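You operate a simulated robot arm through the tools that you are given. There is no shell and no other tool.

The job below is to be done with a simulated robot arm. You get a single attempt, and the scene is never put back.

TASK
Fill the Drain jar at Drain 01 and cap it.
Fine: to its line or a little over, nothing spilt, with the blue lid; the jar rides in the yellow carrier, which ends drawn out again; the other taps, the other jar and the green lid stay. Set down upright: what you pick out.
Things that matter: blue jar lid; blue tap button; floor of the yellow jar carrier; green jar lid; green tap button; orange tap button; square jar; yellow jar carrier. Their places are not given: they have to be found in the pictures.

The check looks at the end state, three seconds after you hand in, the way a careful person would. Anything else that was tipped, shoved, dropped, spilled or broken makes it a failure. Lids that push on must go on centred and level and be pressed home; caps that screw on are set level and turned clockwise until they are tight.

THE ROBOT
A 7-joint arm with a two-finger parallel gripper, fixed in place. Base frame: the origin is on the floor under the middle of its stand, x ahead of it, y to its left, z up; the work surface is at about z = 780. Readings come in mm, rad, newtons and seconds.
With the tool pointing down near the work surface it reaches from about 220 to 680 mm from the base axis. Its first joint turns from -1.152 to 1.152 rad. Payload 2.4 kg.
The TCP is the grasp point between the finger pads, 30 mm short of the fingertips. In the tool frame z runs along the fingers and y along their closing line. Largest opening 94 mm; finger width 28, thickness 10; the body of the gripper, 50 by 96 mm, starts 55 mm behind the TCP.
Orientation is that of the tool frame in the base frame, as [roll, pitch, yaw] about the fixed x, y, z axes, in that order (R = Rz(yaw) Ry(pitch) Rx(roll)). With the fingers straight down and closing along the base's y, the tool's x points along the base's -x, its y along +y and its z along -z.

THE INTERFACE
- The arm moves only by the tool arm_command. Its argument "steps" is a list of rows, each a list of 6 numbers: the shift along the tool's x, y, z in mm, then the turn, a rotation vector about the tool's x, y, z in rad. In form: [[dx, dy, dz, ax, ay, az], ...]. A call has 1 to 20 rows; each row is the pose to reach, as a shift and turn from the pose commanded when the call began, along the tool's axes at that moment. "hand" is the opening in per cent of the stroke, from 0 (shut) to 100 (fully open), set as the call begins (left out, the last holds). A row lasts 0.2 s, in which the tool goes at most 50 mm and 0.15 rad; a call with a longer step from one row to the next is refused whole, and so is a gripper value outside its range. A pose out of reach is approached as far as the arm can. The call stops where the force on the tool passes 70 N (or 10 N more than at its start, if that is more) or the arm is blocked; 0.2 s more then pass. Each finger travels about 153 mm/s and halts on what it meets, pressing with about 28 N; the grip force reading is that of the motor and also rises with nothing between the fingers. The clock runs only during rows and for 0.2 s after the last one: add rows that repeat a pose to give the fingers time. It gives the time, the measured TCP pose, the force on the tool (base axes), the opening and the grip force at its end, in the units of the frame above (readings bear some noise), with the torque about the TCP (base axes, N m) and any sound that the robot's microphone picked up.
- Cameras (640 x 400 px; columns grow to the right, rows downward): "scene" is fixed at [22.8, 457.6, 1460.9]; the picture's right is [-0.89, -0.46, 0.00], its down [-0.19, 0.37, -0.91] and it looks along [0.42, -0.81, -0.41] (base axes); focal length 329 px, centre (320, 200). "wrist" rides on the gripper at [76, 14, -102] in the tool frame; the picture's right is [-0.18, 0.98, 0.00], its down [-0.75, -0.14, -0.64] and it looks along [-0.63, -0.12, 0.77] (tool axes); focal length 243 px, centre (320, 200).
- capture(camera): a new picture of that camera. It takes no simulated time.
- point_at(camera, pixels): for up to 12 pixels [column, row] of the newest picture of that camera ("zoom" is the newest enlarged one), the place [x, y, z] in the base frame of the surface seen there, good to about 3 mm. It takes no simulated time.
- zoom(camera, box): a new picture of the part [left, top, right, bottom] of that camera's present view, enlarged. It takes no simulated time.
- close_job(): hands the job in; it is judged then, once.

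Unless the task says otherwise, let go and move clear before handing in.

The tools are called after "Call:" as name(argument=value, ...) on one line, values as JSON. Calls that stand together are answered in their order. arm_command: Moves the arm, as the interface text tells. Its arguments: {"type":"object","properties":{"steps":{"type":"array","items":{"type":"array","items":{"type":"number"}}},"hand":{"type":"number"}},"required":["steps"]} The other tools are called the same way: capture (camera) takes a picture; point_at (camera, pixels) gives the place of the surface under pixels of a picture; zoom (camera, box) takes an enlarged picture of a part of a camera's view; close_job () hands the job in.

At the start:

```text
clock: 0.0
tcp_pos: [312.4, -118.3, 1256.1]
tcp_rot: [3.14, 0.001, -3.141]
wrist_force: [0.0, -0.7, 0.7]
torque: [0.05, 0.02, 0.01]
width: 93.9
grip_force: 0.0
```

scene: 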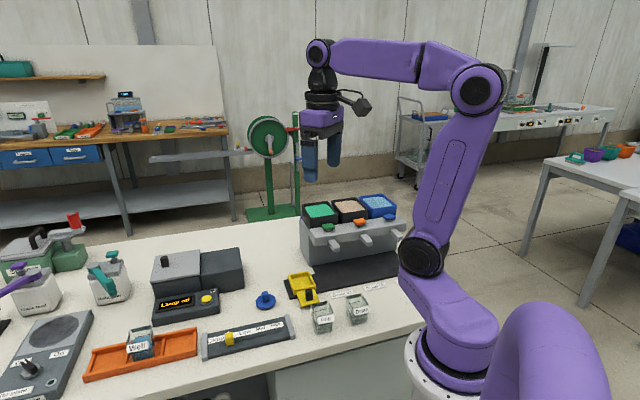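
wrist: 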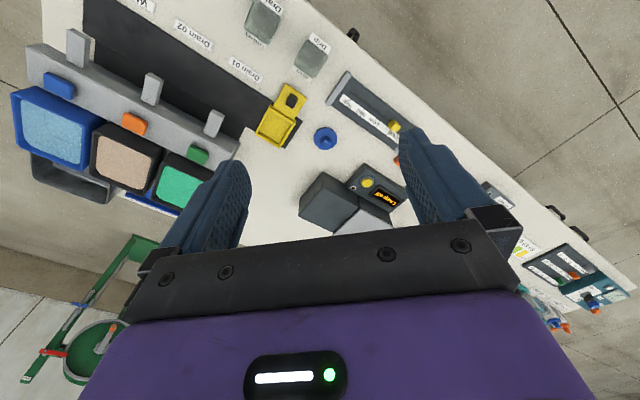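

The scene shows a three-tap dispenser (about px 350,225), a yellow carrier (302,290), two jars (322,318 and 358,308) and a blue lid (265,300). I'll zoom in on these areas to read the labels and find the places.

Call:
zoom(camera="scene", box=[240, 180, 420, 340])

Call:
zoom(camera="wrist", box=[0, 0, 340, 210])

Call:
zoom(camera="scene", box=[0, 200, 300, 400])

```text
2.50 times, centred on (330, 260) of scene
```

zoom: 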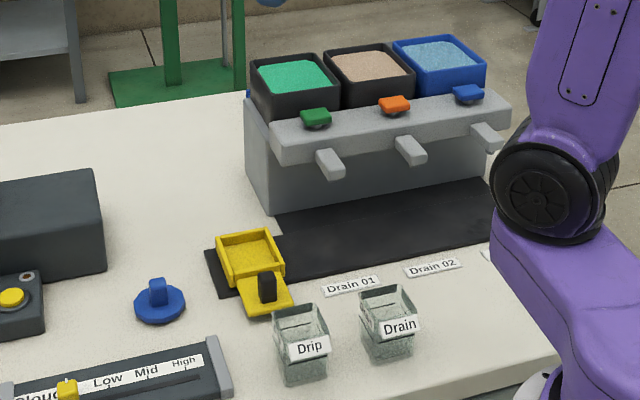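

```text
1.88 times, centred on (170, 105) of wrist
```

zoom: 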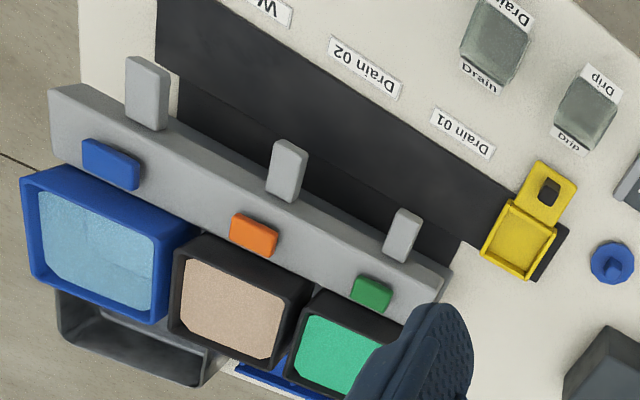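

```text
2.00 times, centred on (150, 300) of scene
```

zoom: 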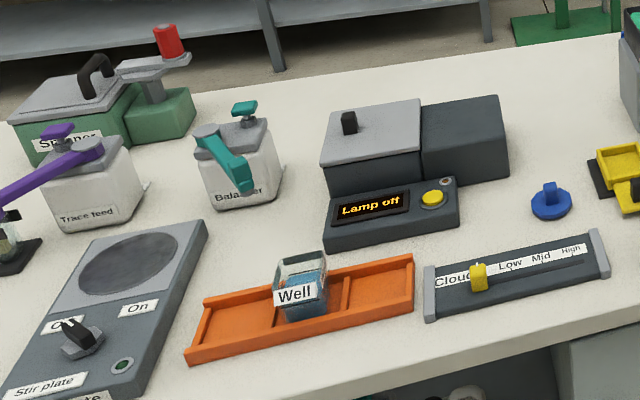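

The zoom shows labels "Drain 01", "Drain 02" and a third "W…" in front of the mat, and the carrier is at the mat's near end. I'll read positions of the main parts.

Call:
point_at(camera="wrist", pixels=[[60, 86], [135, 124], [197, 155], [77, 48], [152, 88], [214, 123], [278, 127], [290, 100], [325, 138], [265, 20], [312, 55], [245, 70]])

Call:
zoom(camera="wrist", box=[200, 0, 360, 160])

Call:
zoom(camera="wrist", box=[0, 0, 200, 130])

Call:
zoom(camera="wrist", box=[440, 160, 640, 340])

```text
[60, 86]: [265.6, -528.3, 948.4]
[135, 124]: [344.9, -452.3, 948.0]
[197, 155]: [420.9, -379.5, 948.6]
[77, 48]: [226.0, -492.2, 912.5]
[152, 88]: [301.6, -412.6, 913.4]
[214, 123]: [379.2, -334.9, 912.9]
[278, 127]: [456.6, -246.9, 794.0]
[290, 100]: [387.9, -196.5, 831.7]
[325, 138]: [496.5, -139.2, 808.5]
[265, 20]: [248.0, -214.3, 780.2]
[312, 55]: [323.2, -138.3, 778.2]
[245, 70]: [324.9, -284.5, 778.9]
```

```text
2.50 times, centred on (280, 80) of wrist
```

zoom: 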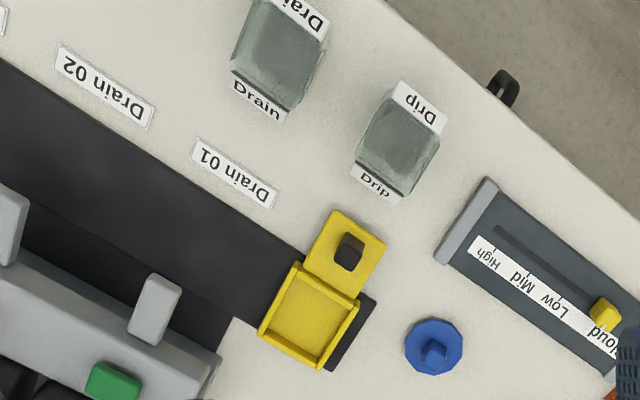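

```text
3.08 times, centred on (100, 65) of wrist
```

zoom: 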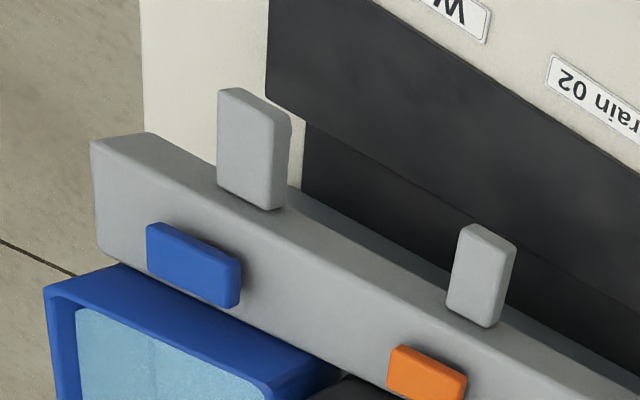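

```text
2.22 times, centred on (540, 250) of wrist
```

zoom: 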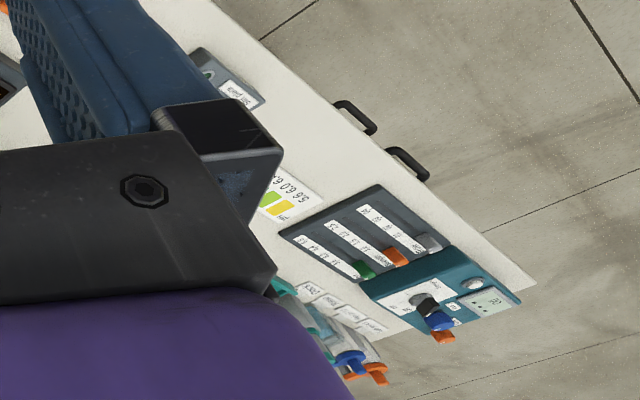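

Button–spout geometry gives a dispenser axis turned about 45°: the green spout (px 214,123 → 379,-335) sits directly behind the "Drain 01" label (325,-284), so Drain 01 is the green tap. I'll turn the wrist to face the dispenser and drop to get a closer view of jars, carrier and lid.

Call:
arm_command(steps=[[9, 5, 29, 0, 0, 0.133], [18, 10, 58, 0, 0, 0.266], [27, 15, 87, 0, 0, 0.4], [36, 20, 116, 0, 0, 0.533], [45, 25, 145, 0, 0, 0.667], [52, 28, 176, 0, 0, 0.8], [52, 28, 176, 0, 0, 0.8]], hand=100)

Call:
capture(camera="wrist")

Call:
capture(camera="scene")

```text
clock: 1.6
tcp_pos: [258.6, -90.3, 1079.3]
tcp_rot: [-3.141, 0.0, 2.34]
wrist_force: [0.0, -0.1, 0.5]
torque: [0.0, -0.04, 0.01]
width: 93.8
grip_force: 0.0
```

```text
taken
```

wrist: 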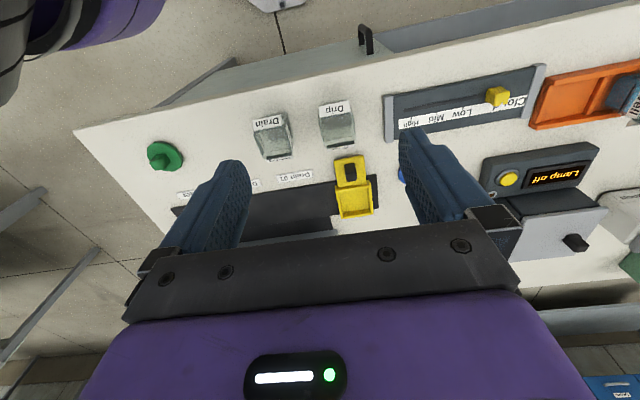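

```text
taken
```

scene: 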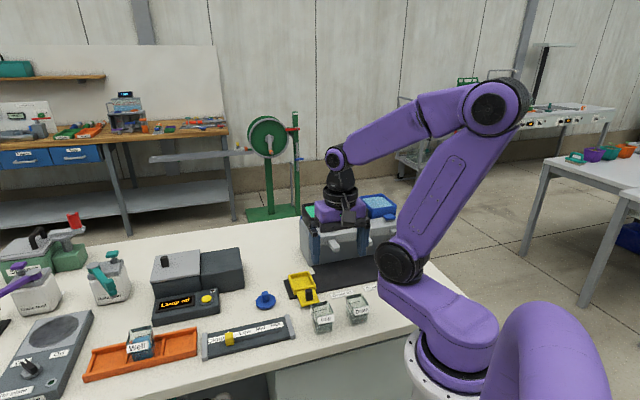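

The green lid is now visible at wrist px (163,155), and the jars Drain (270,138) and Drip (338,125) with the carrier (353,185). I'll zoom and measure these.

Call:
zoom(camera="wrist", box=[240, 90, 400, 220])

Call:
point_at(camera="wrist", pixels=[[163, 155], [272, 124], [338, 112], [352, 172], [340, 208], [371, 208], [353, 200], [353, 212], [280, 223], [300, 233], [298, 175], [256, 183]])

Call:
zoom(camera="scene", box=[280, 260, 400, 340])

```text
3.08 times, centred on (320, 155) of wrist
```

zoom: 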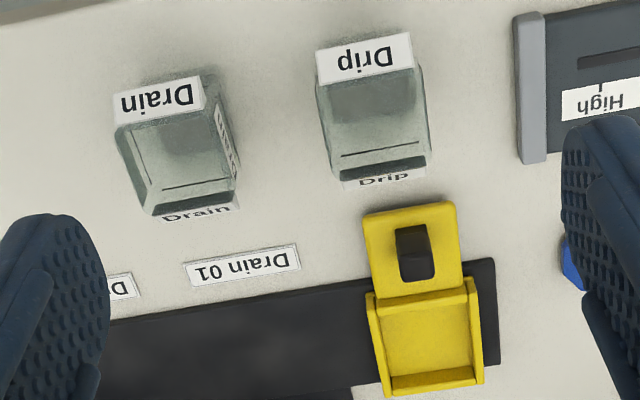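

```text
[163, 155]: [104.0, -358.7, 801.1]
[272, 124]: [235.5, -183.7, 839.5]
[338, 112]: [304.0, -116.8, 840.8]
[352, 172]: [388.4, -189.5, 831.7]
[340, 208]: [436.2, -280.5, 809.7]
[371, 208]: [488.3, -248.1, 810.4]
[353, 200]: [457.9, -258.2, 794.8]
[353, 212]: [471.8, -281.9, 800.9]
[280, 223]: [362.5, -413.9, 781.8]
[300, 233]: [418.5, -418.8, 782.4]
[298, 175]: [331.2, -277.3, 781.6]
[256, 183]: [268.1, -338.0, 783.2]
```

```text
5.00 times, centred on (340, 300) of scene
```

zoom: 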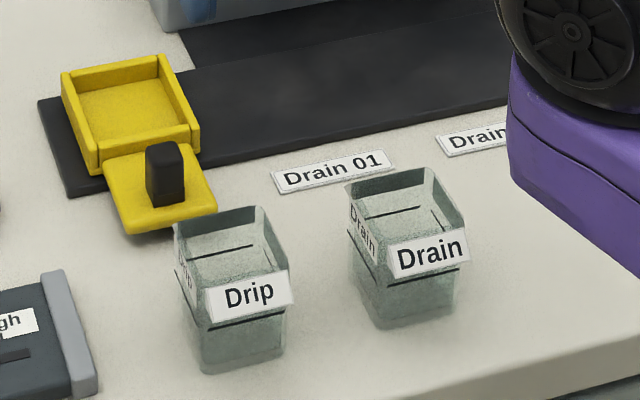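

The empty jars have a fill line roughly mid-height, and the rim is at about z=840. I'll measure the Drain jar's rim corners, its line, and the carrier's edges in the zoomed picture.

Call:
zoom(camera="wrist", box=[244, 100, 324, 150])

Call:
zoom(camera="scene", box=[330, 285, 386, 320])

```text
8.00 times, centred on (284, 125) of wrist
```

zoom: 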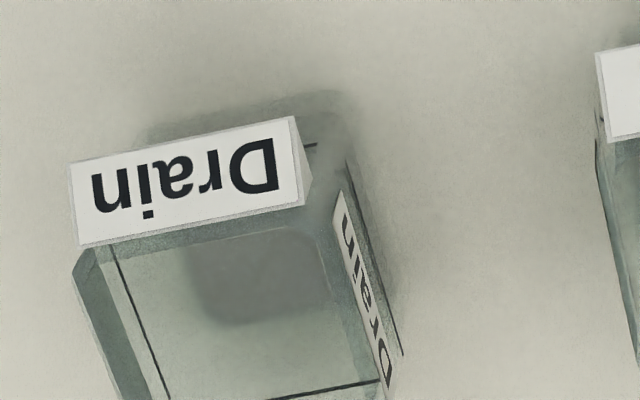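

```text
11.43 times, centred on (358, 302) of scene
```

zoom: 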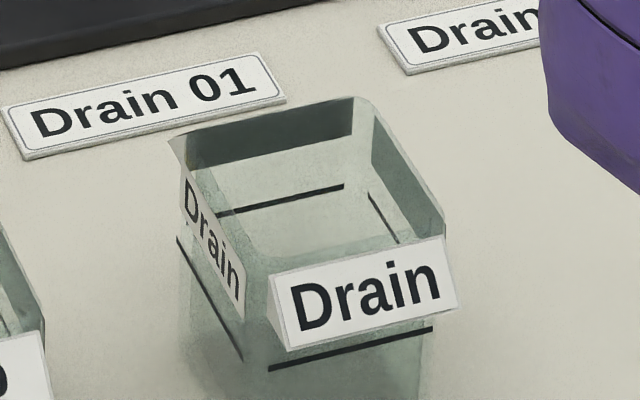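

The Drain jar's rim corners are at zoom px (183,140), (355,97), (443,238), (270,275), and the line is at about (350,350). I'll get their places.

Call:
point_at(camera="zoom", pixels=[[183, 138], [355, 99], [441, 230], [272, 276], [350, 348], [275, 367], [428, 331], [280, 201], [372, 210], [210, 300], [242, 300], [365, 295]])

Call:
zoom(camera="scene", box=[284, 262, 340, 312])

```text
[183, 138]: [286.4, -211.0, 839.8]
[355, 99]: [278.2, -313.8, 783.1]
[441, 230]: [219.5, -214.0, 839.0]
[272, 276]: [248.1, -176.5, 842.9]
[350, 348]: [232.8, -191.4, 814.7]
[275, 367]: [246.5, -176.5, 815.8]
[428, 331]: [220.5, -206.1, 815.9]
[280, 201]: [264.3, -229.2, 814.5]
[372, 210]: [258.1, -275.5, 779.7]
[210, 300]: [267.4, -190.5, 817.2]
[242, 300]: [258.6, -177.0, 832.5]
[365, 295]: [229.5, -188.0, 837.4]
```

```text
8.00 times, centred on (312, 287) of scene
```

zoom: 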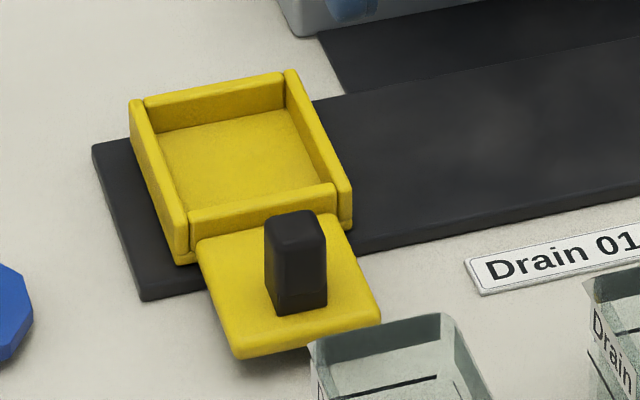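

The jar is about 47 mm square, rim z≈840, line z≈815, turned about 45–48°. Now the carrier's corners, floor and knob from this zoom.

Call:
point_at(camera="zoom", pixels=[[140, 102], [290, 75], [345, 185], [185, 228], [230, 150], [168, 118], [283, 108], [320, 178], [190, 207], [296, 218], [296, 300], [330, 215]])

Call:
zoom(camera="scene", box=[245, 280, 290, 315])

```text
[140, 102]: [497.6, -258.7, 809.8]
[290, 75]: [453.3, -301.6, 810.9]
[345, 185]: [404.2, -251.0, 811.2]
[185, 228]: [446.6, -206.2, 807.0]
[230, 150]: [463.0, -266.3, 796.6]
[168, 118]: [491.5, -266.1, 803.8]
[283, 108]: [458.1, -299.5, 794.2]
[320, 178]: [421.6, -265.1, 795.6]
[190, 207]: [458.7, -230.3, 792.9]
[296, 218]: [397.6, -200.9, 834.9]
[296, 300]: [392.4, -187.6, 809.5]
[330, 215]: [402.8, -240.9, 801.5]
```

```text
11.43 times, centred on (268, 298) of scene
```

zoom: 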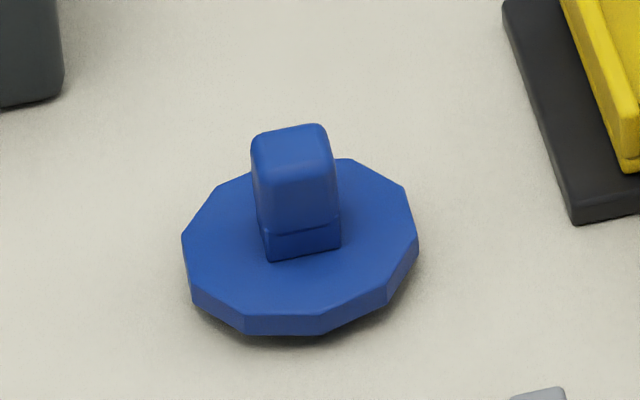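

The carrier's outer box is about 62×70 mm centred near (450,-254), floor z≈795, walls to z≈810, knob near (392,-195) up to z≈834. Now the blue lid's disc and grip block.

Call:
point_at(camera="zoom", pixels=[[183, 240], [415, 235], [300, 318], [345, 162], [290, 150], [258, 140], [325, 130], [300, 250], [404, 190], [216, 190], [246, 322], [300, 325]])

Call:
zoom(camera="scene", box=[300, 180, 410, 260])

```text
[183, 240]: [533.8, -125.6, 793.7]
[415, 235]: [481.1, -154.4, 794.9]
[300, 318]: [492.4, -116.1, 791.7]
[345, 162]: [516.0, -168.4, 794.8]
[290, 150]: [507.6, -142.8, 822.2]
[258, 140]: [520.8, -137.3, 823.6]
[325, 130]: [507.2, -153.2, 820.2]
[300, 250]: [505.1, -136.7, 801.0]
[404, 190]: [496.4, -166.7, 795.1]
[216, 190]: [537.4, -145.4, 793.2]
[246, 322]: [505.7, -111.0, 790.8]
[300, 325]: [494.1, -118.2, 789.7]
```

```text
5.00 times, centred on (355, 220) of scene
```

zoom: 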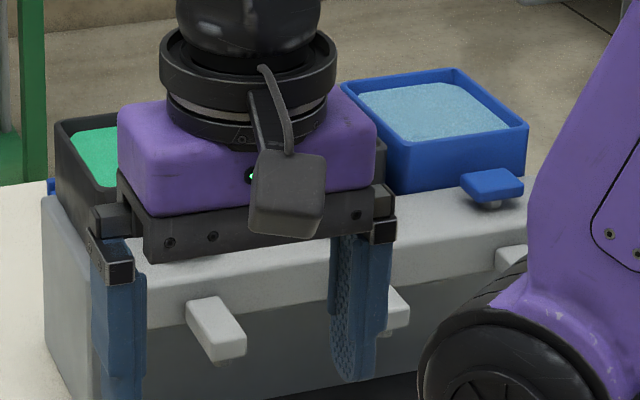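

The blue lid's disc is about 58 mm across centred near (508,-140), top z≈795, block top z≈822. I'll move above the Drain jar at a safe height for a closer look at its exact place and turn.

Call:
arm_command(steps=[[-21, -22, 30, 0, 0, 0], [-42, -45, 60, 0, 0, 0], [-63, -67, 90, 0, 0, 0], [-84, -89, 119, 0, 0, 0], [-84, -89, 119, 0, 0, 0]])

Call:
capture(camera="wrist")

Call:
capture(camera="scene")

```text
clock: 2.8
tcp_pos: [254.2, -212.9, 960.7]
tcp_rot: [-3.14, 0.0, 2.341]
wrist_force: [0.5, -0.3, 0.3]
torque: [-0.02, -0.01, 0.02]
width: 94.0
grip_force: 0.1
```

```text
taken
```

wrist: 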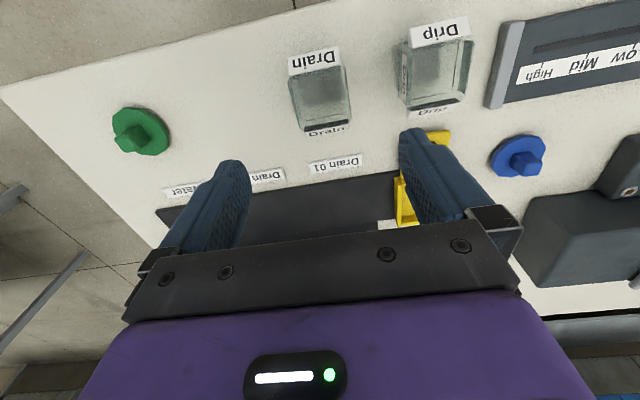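

```text
taken
```

scene: 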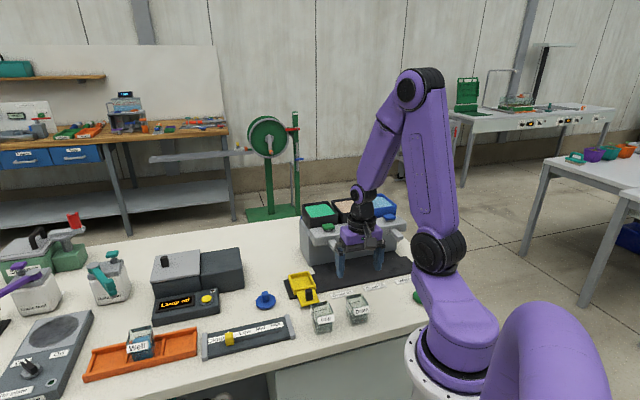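

The third label reads "Water" (px 185,190). The Drain jar is at wrist px (320,90); I'll zoom in and measure its rim corners.

Call:
zoom(camera="wrist", box=[272, 40, 368, 140])

```text
4.00 times, centred on (320, 90) of wrist
```

zoom: 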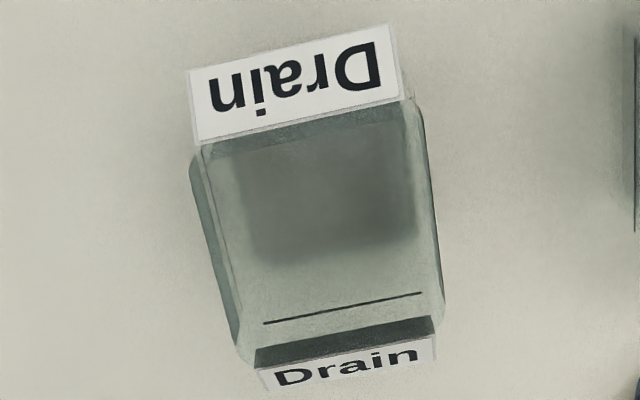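

The rim's front edge runs from about zoom px (192,152) to (415,100) and the back edge near (245,362)–(440,310). I'll take places there.

Call:
point_at(camera="zoom", pixels=[[194, 150], [412, 98], [193, 180], [425, 130], [236, 345], [440, 310], [255, 360], [435, 330], [295, 110], [345, 372], [205, 230], [432, 200]])

```text
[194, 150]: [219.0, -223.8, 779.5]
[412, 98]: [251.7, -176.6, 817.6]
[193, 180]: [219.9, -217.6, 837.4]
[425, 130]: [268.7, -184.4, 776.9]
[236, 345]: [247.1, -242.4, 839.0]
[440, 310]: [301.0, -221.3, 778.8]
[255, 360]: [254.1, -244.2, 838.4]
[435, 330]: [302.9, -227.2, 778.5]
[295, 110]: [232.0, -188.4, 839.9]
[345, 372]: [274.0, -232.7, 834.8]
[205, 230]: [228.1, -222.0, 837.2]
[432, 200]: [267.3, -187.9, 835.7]
```

Corners put the Drain jar's centre near (252,-212), turned about 4–5° from the dispenser axis. I'll align the tool to it, set a 75 mm opening and come down to just above the rim to check.

Call:
arm_command(steps=[[2, -1, 25, 0, 0, -0.04], [2, -1, 50, 0, 0, -0.083], [2, -1, 75, 0, 0, -0.083], [2, -1, 75, 0, 0, -0.083]], hand=80)

Call:
capture(camera="wrist")

Call:
zoom(camera="scene", box=[290, 240, 410, 330])

```text
clock: 3.8
tcp_pos: [251.8, -210.9, 884.7]
tcp_rot: [3.141, 0.0, 2.424]
wrist_force: [0.1, 0.0, -0.1]
torque: [0.04, 0.02, 0.0]
width: 75.2
grip_force: 0.1
```

```text
taken
```

wrist: 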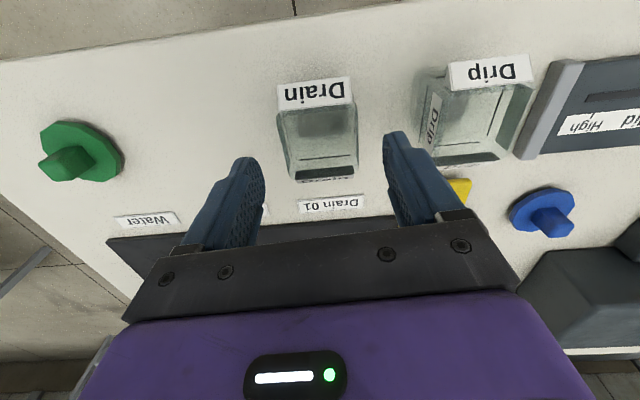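

```text
4.44 times, centred on (350, 285) of scene
```

zoom: 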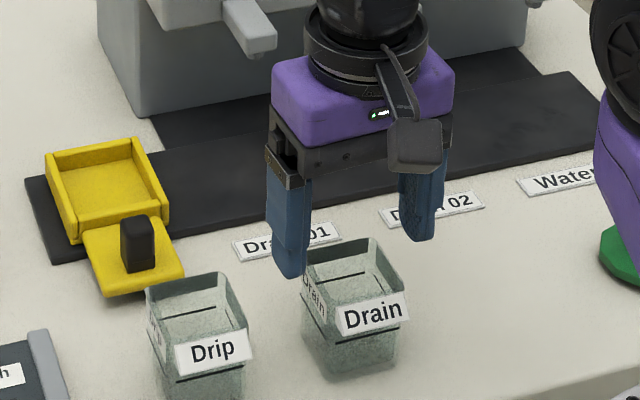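

The fingers straddle the jar; the rim in the wrist picture spans about px (279,108) to (357,175). I'll zoom to check centring before going down.

Call:
zoom(camera="wrist", box=[240, 60, 400, 200])

```text
2.86 times, centred on (320, 130) of wrist
```

zoom: 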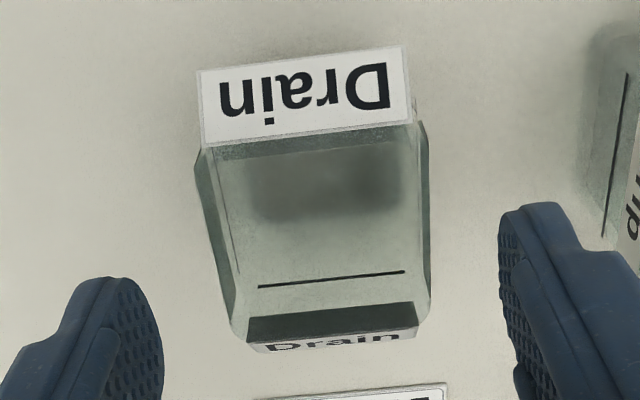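

From edge slopes the jar is turned nearer to 45–46°. I'll take rim points on both sides to centre on it.

Call:
point_at(camera="zoom", pixels=[[199, 165], [208, 210], [222, 265], [234, 315], [424, 150], [427, 200], [429, 250], [430, 290], [300, 138], [380, 128], [300, 325], [380, 312]])

```text
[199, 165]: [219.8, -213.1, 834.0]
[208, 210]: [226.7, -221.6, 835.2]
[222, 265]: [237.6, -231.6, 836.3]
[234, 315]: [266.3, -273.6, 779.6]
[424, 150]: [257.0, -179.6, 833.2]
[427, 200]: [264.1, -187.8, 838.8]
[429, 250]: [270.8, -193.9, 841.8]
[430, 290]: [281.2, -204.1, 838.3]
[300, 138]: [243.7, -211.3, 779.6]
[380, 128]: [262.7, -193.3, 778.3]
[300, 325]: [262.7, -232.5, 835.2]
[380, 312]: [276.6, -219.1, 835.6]
```

The side edges run at 45° with t-faces 50 mm apart; the jar centre is (250.5,-209). I'll turn 0.068 rad, lower to TCP z≈833 and then close.

Call:
arm_command(steps=[[2, 0.5, 15, 0, 0, 0.068], [2, 0.5, 30, 0, 0, 0.068], [2, 0.5, 42, 0, 0, 0.068], [2, 0.5, 51, 0, 0, 0.068], [2, 0.5, 51, 0, 0, 0.068]], hand=80)

Call:
zoom(camera="scene", box=[310, 260, 400, 330])

Call:
capture(camera="wrist")

```text
clock: 5.0
tcp_pos: [251.8, -209.4, 834.8]
tcp_rot: [-3.141, 0.002, 2.355]
wrist_force: [0.3, -0.1, -0.4]
torque: [-0.02, 0.0, 0.05]
width: 75.4
grip_force: 0.0
```

```text
5.71 times, centred on (355, 295) of scene
```

zoom: 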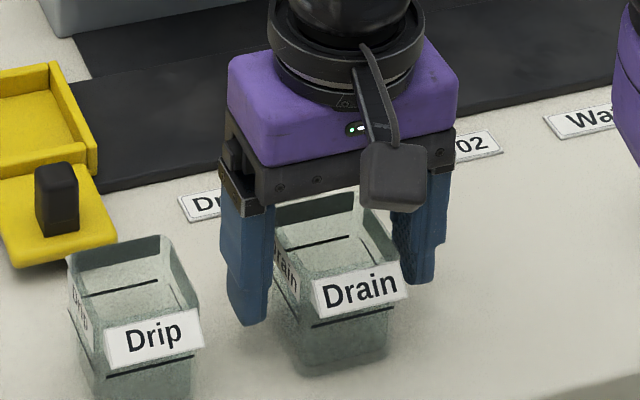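

```text
taken
```

wrist: 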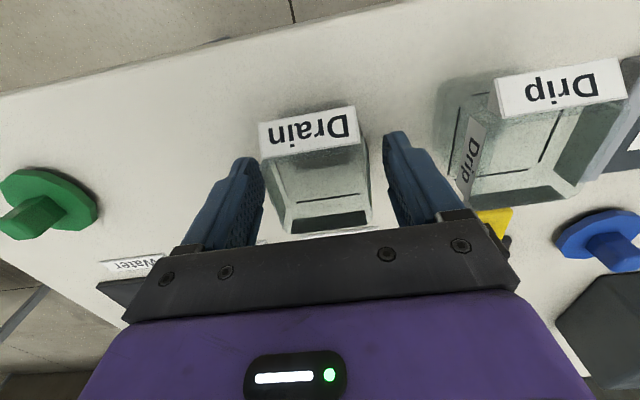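

The jar sits evenly between the fingers (wrist px 260–370). Closing on it now, then a small lift.

Call:
arm_command(steps=[[0, 0, 0, 0, 0, 0], [0, 0, 0, 0, 0, 0], [0, 0, 0, 0, 0, 0]], hand=0)

Call:
arm_command(steps=[[0, 0, -5, 0, 0, 0], [0, 0, -15, 0, 0, 0], [0, 0, -30, 0, 0, 0], [0, 0, -50, 0, 0, 0], [0, 0, -50, 0, 0, 0]])

Call:
capture(camera="wrist")

Call:
zoom(camera="scene", box=[280, 230, 400, 330])

```text
clock: 5.8
tcp_pos: [251.9, -209.7, 834.9]
tcp_rot: [3.141, 0.0, 2.355]
wrist_force: [0.6, 0.2, 0.3]
torque: [-0.01, -0.01, 0.01]
width: 53.5
grip_force: 28.7
```

```text
clock: 7.0
tcp_pos: [252.1, -210.9, 884.6]
tcp_rot: [3.141, -0.001, 2.357]
wrist_force: [0.3, 0.1, -0.7]
torque: [-0.01, -0.03, 0.0]
width: 53.5
grip_force: 27.9
```

```text
taken
```

wrist: 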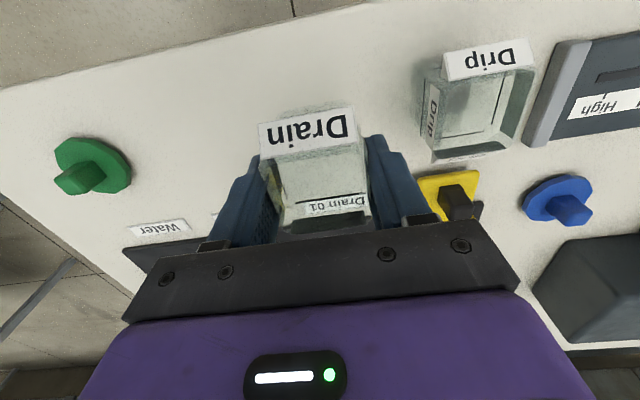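

```text
4.00 times, centred on (340, 280) of scene
```

zoom: 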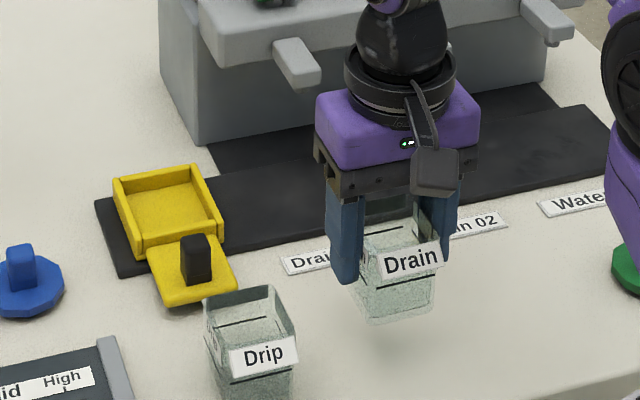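

The grip holds at 53.5 mm (with label plates) and the jar is lifted. Now I need the carrier's inside precisely, so I'll zoom in on it.

Call:
zoom(camera="scene", box=[284, 268, 324, 308])

```text
10.00 times, centred on (304, 288) of scene
```

zoom: 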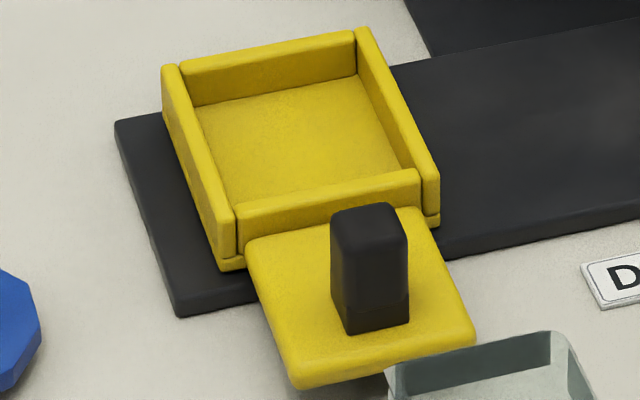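

The walls' inner edges are clear here; I'll take points on inner top edges of all four walls and the floor.

Call:
point_at(camera="zoom", pixels=[[175, 80], [200, 130], [225, 185], [364, 45], [395, 105], [425, 165], [220, 66], [320, 45], [260, 207], [390, 180], [270, 140], [330, 140]])

Call:
point_at(camera="zoom", pixels=[[200, 107], [350, 77], [230, 165], [395, 140], [366, 212], [335, 215], [403, 220], [345, 228], [370, 320], [260, 260], [450, 300], [280, 202]])

```text
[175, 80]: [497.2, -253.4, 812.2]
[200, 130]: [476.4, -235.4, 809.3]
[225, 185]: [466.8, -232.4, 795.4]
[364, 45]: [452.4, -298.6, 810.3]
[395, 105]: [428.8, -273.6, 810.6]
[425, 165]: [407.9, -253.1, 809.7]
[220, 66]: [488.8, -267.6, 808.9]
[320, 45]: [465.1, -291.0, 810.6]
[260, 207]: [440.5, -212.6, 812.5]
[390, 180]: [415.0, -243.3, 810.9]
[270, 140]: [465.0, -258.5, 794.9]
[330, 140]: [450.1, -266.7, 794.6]
```

```text
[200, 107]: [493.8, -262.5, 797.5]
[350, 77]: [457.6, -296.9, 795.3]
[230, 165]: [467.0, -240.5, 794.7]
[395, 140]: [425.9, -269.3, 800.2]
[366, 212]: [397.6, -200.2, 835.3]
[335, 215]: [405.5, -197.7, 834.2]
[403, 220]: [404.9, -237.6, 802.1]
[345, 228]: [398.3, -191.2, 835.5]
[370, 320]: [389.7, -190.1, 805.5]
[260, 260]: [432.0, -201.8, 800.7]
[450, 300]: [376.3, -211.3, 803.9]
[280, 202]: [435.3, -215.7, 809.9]
```

The carrier pocket measures about 54 mm (along the rail) by ~64 mm, centre near t≈139, n≈-498 in the rotated frame. Next I check the green spout's tip so the jar goes where the stream falls.

Call:
zoom(camera="scene", box=[296, 210, 396, 270])

```text
6.40 times, centred on (346, 240) of scene
```

zoom: 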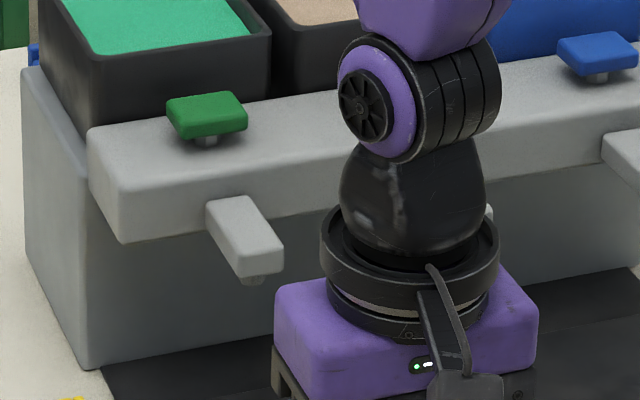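

The green spout runs from (225,205) to (280,245) with a small nozzle underneath at (255,280). I'll measure it along with the green button and tub edge.

Call:
point_at(camera="zoom", pixels=[[227, 205], [262, 240], [235, 243], [278, 245], [253, 281], [205, 110], [172, 108], [240, 100], [210, 128], [205, 138], [150, 62], [260, 38]])

Call:
point_at(camera="zoom", pixels=[[110, 185], [150, 150], [300, 180], [140, 80], [120, 320], [200, 400], [300, 240], [250, 265], [258, 270], [245, 248], [264, 281], [246, 275]])

```text
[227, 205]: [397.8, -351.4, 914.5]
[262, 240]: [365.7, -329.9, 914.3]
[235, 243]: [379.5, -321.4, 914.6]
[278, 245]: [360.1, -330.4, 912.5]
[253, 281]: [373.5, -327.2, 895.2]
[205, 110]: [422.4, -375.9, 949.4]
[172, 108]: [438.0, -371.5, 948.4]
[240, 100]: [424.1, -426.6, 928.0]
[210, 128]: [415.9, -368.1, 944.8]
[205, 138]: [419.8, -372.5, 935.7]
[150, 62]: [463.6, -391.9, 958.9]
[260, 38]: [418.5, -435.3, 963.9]
```

```text
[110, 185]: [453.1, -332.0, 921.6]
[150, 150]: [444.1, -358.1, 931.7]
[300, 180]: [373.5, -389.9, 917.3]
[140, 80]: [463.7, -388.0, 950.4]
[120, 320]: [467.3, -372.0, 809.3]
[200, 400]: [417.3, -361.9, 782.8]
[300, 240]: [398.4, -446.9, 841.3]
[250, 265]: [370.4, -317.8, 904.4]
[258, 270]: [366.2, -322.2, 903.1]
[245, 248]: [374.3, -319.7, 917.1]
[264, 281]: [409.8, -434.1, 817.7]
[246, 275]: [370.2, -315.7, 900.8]
```

Nozzle sits at about (373,-327,895), i.e. t≈32, n≈-495, in line with the pocket's middle. I'll raise the jar and carry it over the carrier pocket at about (451,-255), then look again.

Call:
arm_command(steps=[[0, 0, -30, 0, 0, 0], [-28, 18, -30, 0, 0, 0], [-57, 36, -30, 0, 0, 0], [-86, 54, -30, 0, 0, 0], [-115, 73, -30, 0, 0, 0], [-144, 92, -30, 0, 0, 0], [-164, 105, -30, 0, 0, 0], [-172, 110, -30, 0, 0, 0], [-172, 110, -30, 0, 0, 0]])

Call:
zoom(camera="scene", box=[260, 220, 360, 320])

Call:
capture(camera="wrist")

```text
clock: 9.0
tcp_pos: [450.9, -255.7, 915.1]
tcp_rot: [-3.14, 0.0, 2.356]
wrist_force: [0.3, -1.1, -1.3]
torque: [0.0, 0.01, 0.01]
width: 53.6
grip_force: 28.2
```

```text
4.00 times, centred on (310, 270) of scene
```

zoom: 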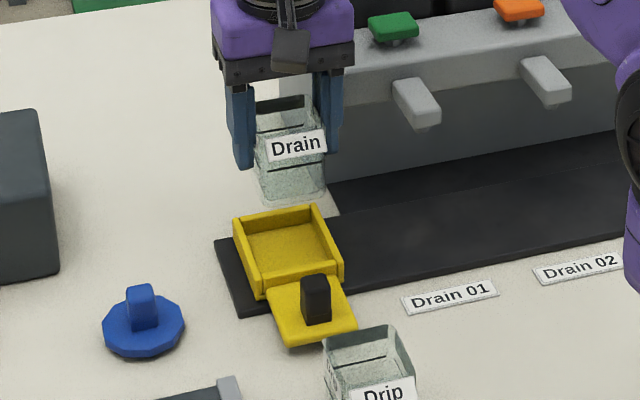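

```text
taken
```

wrist: 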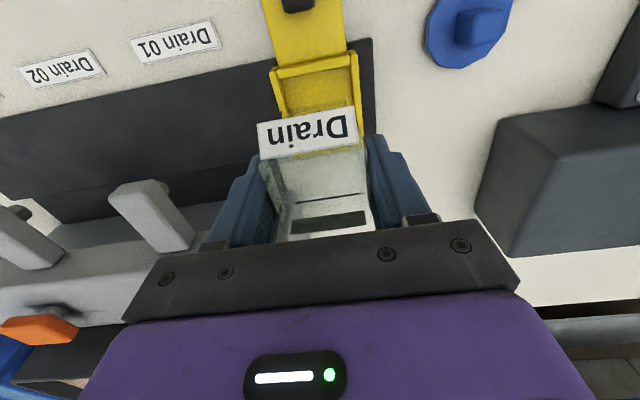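

The jar hangs above the pocket (TCP t=138, n=-499.6). From here I can re-measure the pocket walls from the wrist camera at px (270–360, 50–130).

Call:
zoom(camera="wrist", box=[250, 30, 380, 130])

```text
4.00 times, centred on (315, 80) of wrist
```

zoom: 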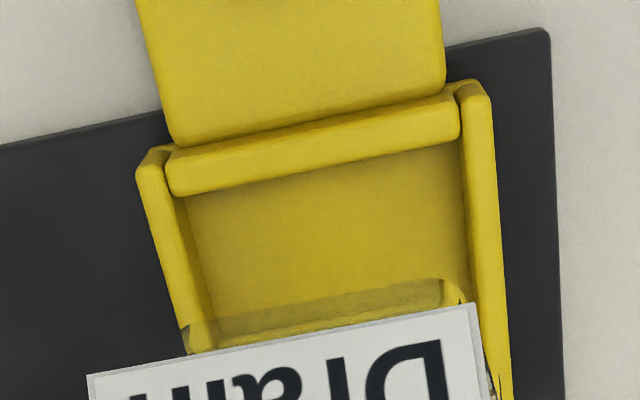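

The pocket's side walls are seen clearly here. I'll take floor-edge and wall-top points on both sides.

Call:
point_at(camera="zoom", pixels=[[152, 190], [165, 235], [178, 285], [478, 120], [484, 200], [488, 260], [200, 230], [210, 280], [458, 180], [462, 240], [320, 150], [320, 180]])

Call:
point_at(camera="zoom", pixels=[[140, 180], [150, 220], [160, 260], [494, 120], [499, 200], [503, 260], [190, 205], [196, 235], [464, 160], [467, 220], [250, 145], [400, 112]])

```text
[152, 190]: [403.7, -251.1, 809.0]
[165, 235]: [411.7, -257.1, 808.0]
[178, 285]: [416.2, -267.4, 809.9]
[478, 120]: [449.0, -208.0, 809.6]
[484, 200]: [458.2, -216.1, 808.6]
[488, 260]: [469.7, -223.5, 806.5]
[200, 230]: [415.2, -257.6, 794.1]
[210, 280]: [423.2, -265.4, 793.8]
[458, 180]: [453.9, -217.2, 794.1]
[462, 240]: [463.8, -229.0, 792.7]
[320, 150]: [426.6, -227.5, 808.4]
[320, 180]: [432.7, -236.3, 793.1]
```

```text
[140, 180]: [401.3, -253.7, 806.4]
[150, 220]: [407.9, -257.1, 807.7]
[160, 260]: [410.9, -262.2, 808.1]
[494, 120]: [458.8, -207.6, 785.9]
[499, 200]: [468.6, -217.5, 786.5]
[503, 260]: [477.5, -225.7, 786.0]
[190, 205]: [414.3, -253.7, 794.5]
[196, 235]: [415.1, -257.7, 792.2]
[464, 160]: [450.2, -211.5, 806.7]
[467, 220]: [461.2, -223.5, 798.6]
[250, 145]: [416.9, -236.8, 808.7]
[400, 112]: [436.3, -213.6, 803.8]
```

Pocket centre works out to t≈139, n≈-498.5; I'm at t=138, n=-499.6. I'll shift +1 mm and lower until the jar bottom is a few mm over the walls, then check.

Call:
arm_command(steps=[[0, 1, 20, 0, 0, 0], [0, 1, 35, 0, 0, 0], [0, 1, 43, 0, 0, 0], [0, 1, 43, 0, 0, 0]])

Call:
zoom(camera="scene", box=[275, 235, 335, 310])

Call:
zoom(camera="wrist", box=[230, 60, 410, 240])

```text
clock: 10.0
tcp_pos: [450.9, -253.5, 871.8]
tcp_rot: [3.141, 0.0, 2.355]
wrist_force: [-1.0, -0.3, -0.2]
torque: [0.01, 0.02, -0.01]
width: 53.6
grip_force: 27.8
```

```text
5.33 times, centred on (305, 272) of scene
```

zoom: 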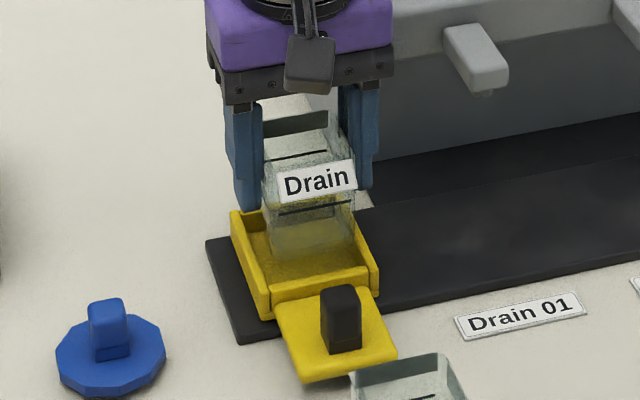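

```text
2.22 times, centred on (320, 150) of wrist
```

zoom: 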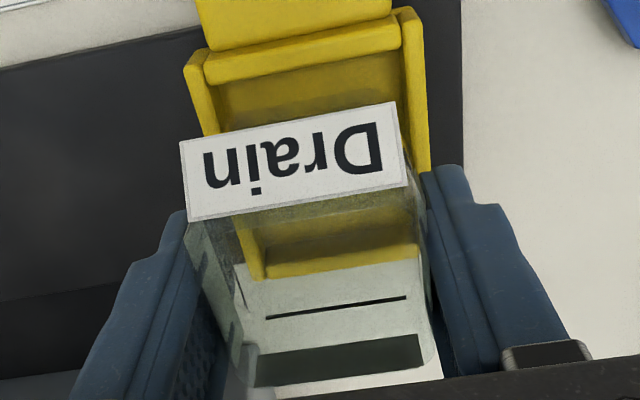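

The jar bottom appears within the pocket outline. A tighter zoom to check side clearances before lowering.

Call:
zoom(camera="scene", box=[292, 268, 322, 298])

```text
13.33 times, centred on (307, 283) of scene
```

zoom: 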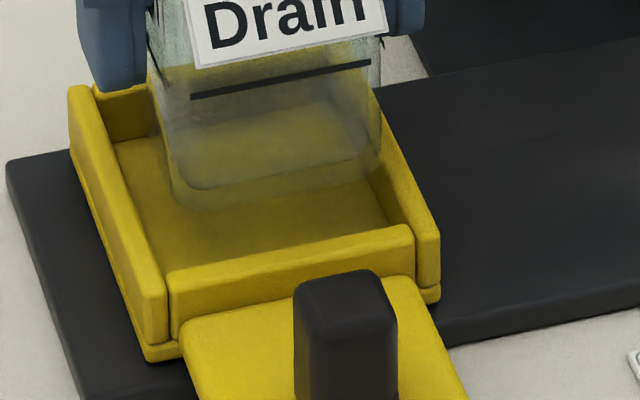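

Projected straight down, the left (t+) clearance looks smaller than the right. I'll check edge points again in this zoom.

Call:
point_at(camera="zoom", pixels=[[120, 160], [135, 200], [148, 235], [380, 205], [390, 225], [372, 185], [160, 120], [172, 195], [376, 165], [379, 120], [90, 140], [130, 250]])

```text
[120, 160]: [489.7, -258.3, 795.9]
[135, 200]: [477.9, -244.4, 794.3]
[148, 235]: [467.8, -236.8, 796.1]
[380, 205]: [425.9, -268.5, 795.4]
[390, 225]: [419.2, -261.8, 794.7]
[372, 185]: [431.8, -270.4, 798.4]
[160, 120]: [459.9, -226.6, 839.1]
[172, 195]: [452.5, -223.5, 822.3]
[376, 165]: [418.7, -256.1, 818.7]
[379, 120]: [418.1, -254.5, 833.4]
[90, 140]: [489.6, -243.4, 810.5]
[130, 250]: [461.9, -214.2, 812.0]
```

Jar centre reads about t=138.6–139 against pocket centre 138. I'll shift −0.8 mm along t and lower gently to about 2 mm above the floor.

Call:
arm_command(steps=[[0, -0.8, 4, 0, 0, 0], [0, -0.8, 8, 0, 0, 0], [0, -0.8, 12, 0, 0, 0], [0, -0.8, 16, 0, 0, 0], [0, -0.8, 19, 0, 0, 0], [0, -0.8, 19, 0, 0, 0]])

Call:
zoom(camera="scene", box=[285, 255, 330, 300])

```text
clock: 11.4
tcp_pos: [451.4, -254.4, 852.4]
tcp_rot: [3.141, 0.0, 2.358]
wrist_force: [0.0, 1.7, -0.3]
torque: [0.03, -0.04, 0.01]
width: 53.4
grip_force: 27.6
```

```text
8.89 times, centred on (308, 278) of scene
```

zoom: 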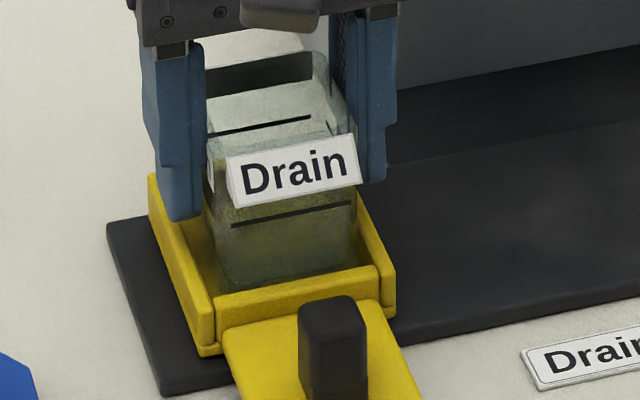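

The jar is inside the walls with no contact force. I'll lower the last ~3 mm slowly, watching the force.

Call:
arm_command(steps=[[0, 0, 0.7, 0, 0, 0], [0, 0, 1.4, 0, 0, 0], [0, 0, 2.0, 0, 0, 0], [0, 0, 2.0, 0, 0, 0]])

```text
clock: 12.4
tcp_pos: [450.6, -254.0, 851.0]
tcp_rot: [-3.141, -0.001, 2.355]
wrist_force: [0.5, -0.3, 0.0]
torque: [0.0, 0.03, -0.02]
width: 53.5
grip_force: 28.2
```

No contact force yet at TCP z≈851. I'll go down another 1.5 mm.

Call:
arm_command(steps=[[0, 0, 0.5, 0, 0, 0], [0, 0, 1.0, 0, 0, 0], [0, 0, 1.5, 0, 0, 0], [0, 0, 1.5, 0, 0, 0]])

```text
clock: 13.4
tcp_pos: [450.4, -254.3, 850.2]
tcp_rot: [-3.142, 0.0, 2.357]
wrist_force: [-1.4, -0.2, 2.4]
torque: [0.07, 0.03, 0.05]
width: 53.5
grip_force: 27.9
```

A small upward force (2.4 N) suggests first contact. Half a millimetre more to confirm, then release.

Call:
arm_command(steps=[[0, 0, 0.4, 0, 0, 0], [0, 0, 0.8, 0, 0, 0], [0, 0, 0.8, 0, 0, 0]])

```text
clock: 14.2
tcp_pos: [451.1, -255.3, 848.7]
tcp_rot: [-3.141, 0.001, 2.356]
wrist_force: [-2.7, 1.2, 17.0]
torque: [0.17, 0.11, -0.01]
width: 53.4
grip_force: 27.8
```

17 N: the jar is on the floor. I'll ease up 0.6 mm, open, and retreat straight up.

Call:
arm_command(steps=[[0, 0, -0.6, 0, 0, 0], [0, 0, -0.6, 0, 0, 0]])

Call:
arm_command(steps=[[0, 0, 0, 0, 0, 0], [0, 0, 0, 0, 0, 0], [0, 0, -15, 0, 0, 0], [0, 0, -45, 0, 0, 0], [0, 0, -80, 0, 0, 0], [0, 0, -80, 0, 0, 0]], hand=80)

Call:
zoom(camera="scene", box=[280, 250, 340, 310])

Call:
capture(camera="wrist")

```text
clock: 14.8
tcp_pos: [449.9, -253.5, 850.0]
tcp_rot: [-3.14, 0.002, 2.356]
wrist_force: [0.2, -1.3, 6.1]
torque: [-0.05, -0.09, -0.05]
width: 53.6
grip_force: 27.8
```

```text
clock: 16.2
tcp_pos: [449.7, -255.7, 931.3]
tcp_rot: [-3.141, 0.0, 2.356]
wrist_force: [-0.6, 0.8, 0.3]
torque: [0.01, 0.02, -0.02]
width: 75.3
grip_force: 0.1
```

```text
6.67 times, centred on (310, 280) of scene
```

zoom: 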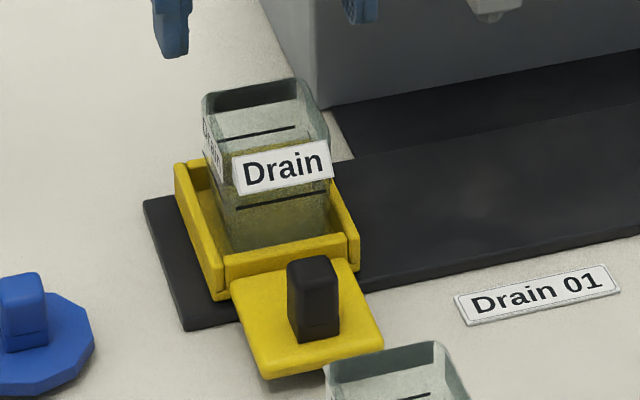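

```text
taken
```

wrist: 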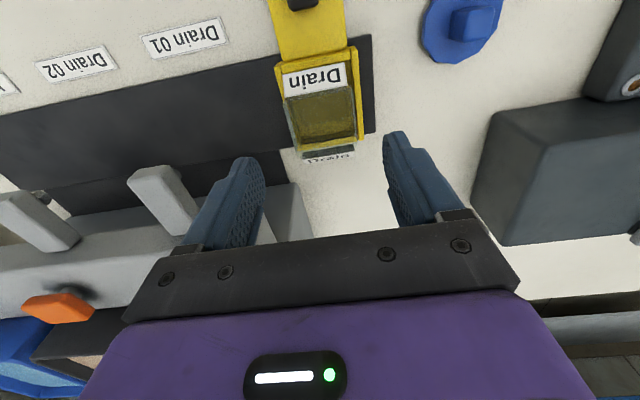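

The jar stands level in the carrier. Now I'll measure the black knob to grip it and slide the carrier.

Call:
zoom(camera="scene", box=[298, 280, 322, 304])

```text
16.00 times, centred on (310, 292) of scene
```

zoom: 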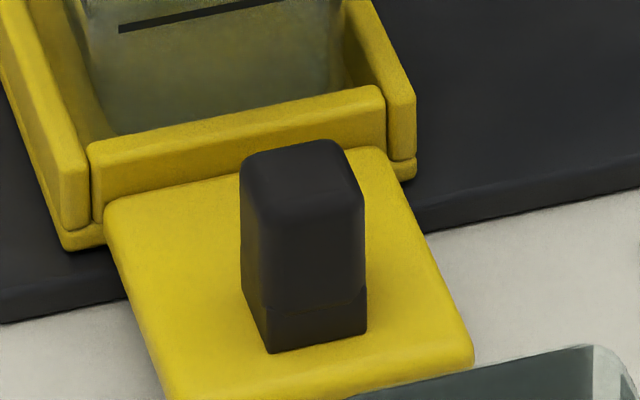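

Call:
point_at(camera="zoom", pixels=[[245, 165], [330, 145], [360, 190], [270, 210], [300, 175], [248, 260], [268, 300], [362, 300], [270, 345], [360, 330], [310, 260], [200, 300]])

Call:
capture(camera="scene")

```text
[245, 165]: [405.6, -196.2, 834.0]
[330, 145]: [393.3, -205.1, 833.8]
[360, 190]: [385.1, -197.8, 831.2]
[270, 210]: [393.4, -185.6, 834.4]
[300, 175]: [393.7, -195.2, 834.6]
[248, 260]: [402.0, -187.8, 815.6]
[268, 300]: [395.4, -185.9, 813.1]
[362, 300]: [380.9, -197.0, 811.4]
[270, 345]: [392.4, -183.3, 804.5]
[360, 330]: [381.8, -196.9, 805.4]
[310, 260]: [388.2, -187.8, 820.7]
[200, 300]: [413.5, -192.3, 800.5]
```

```text
taken
```

scene: 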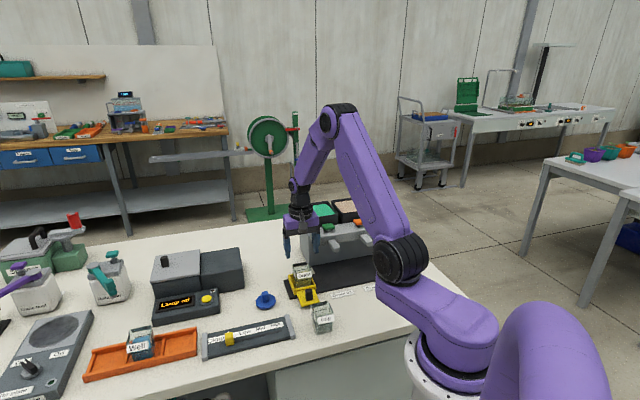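

The knob spans t≈132–148, n≈-425 to -408, z 801–835, so its centre is about t=140, n=-416.5. I'll move over it with a 50 mm opening and come down to just above the top.

Call:
arm_command(steps=[[20, 1, 0, 0, 0, 0], [41, 1.5, 0, 0, 0, 0], [62, 2, 0, 0, 0, 0], [82, 2.8, 0, 0, 0, 0], [82, 2.8, 25, 0, 0, 0], [82, 2.8, 50, 0, 0, 0], [82, 2.8, 58, 0, 0, 0], [82, 2.8, 58, 0, 0, 0]], hand=53)

Call:
zoom(camera="scene", box=[280, 255, 340, 315])

Call:
capture(camera="wrist")

```text
clock: 18.0
tcp_pos: [394.6, -195.5, 871.3]
tcp_rot: [3.141, 0.001, 2.356]
wrist_force: [0.7, -0.4, -0.1]
torque: [0.01, -0.04, 0.02]
width: 50.0
grip_force: 0.0
```

```text
6.67 times, centred on (310, 285) of scene
```

zoom: 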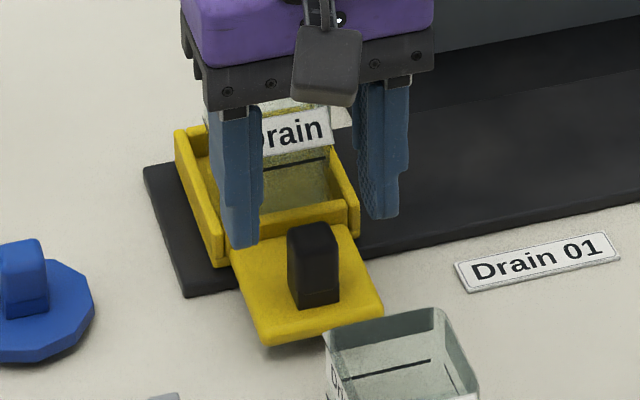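

```text
taken
```

wrist: 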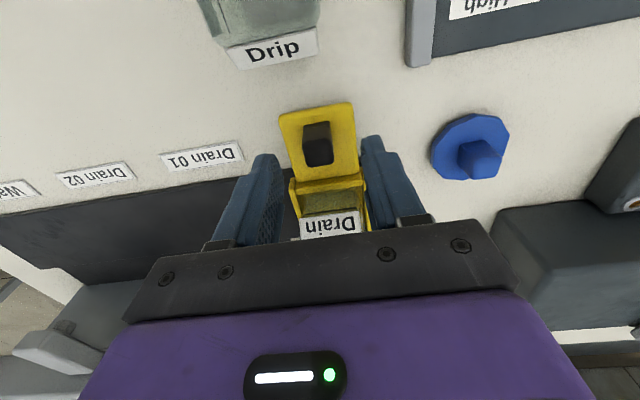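

The knob (wrist px 318,140) is centred between the fingers. Lowering 32 mm and closing on it.

Call:
arm_command(steps=[[0, -0.5, 12, 0, 0, 0], [0, -0.5, 22, 0, 0, 0], [0, -0.5, 29, 0, 0, 0], [0, -0.5, 32, 0, 0, 0], [0, -0.5, 32, 0, 0, 0]], hand=53)

Call:
arm_command(steps=[[0, 0, 0, 0, 0, 0], [0, 0, 0, 0, 0, 0], [0, 0, 0, 0, 0, 0]], hand=0)

```text
clock: 19.2
tcp_pos: [394.4, -194.7, 839.1]
tcp_rot: [3.141, 0.0, 2.356]
wrist_force: [-0.2, 0.0, 0.7]
torque: [-0.01, 0.03, -0.02]
width: 49.9
grip_force: 0.0
```

```text
clock: 20.0
tcp_pos: [393.2, -194.9, 840.8]
tcp_rot: [-3.142, 0.002, 2.355]
wrist_force: [-6.6, -9.4, -0.1]
torque: [-0.07, 0.22, 0.06]
width: 19.6
grip_force: 44.9
```

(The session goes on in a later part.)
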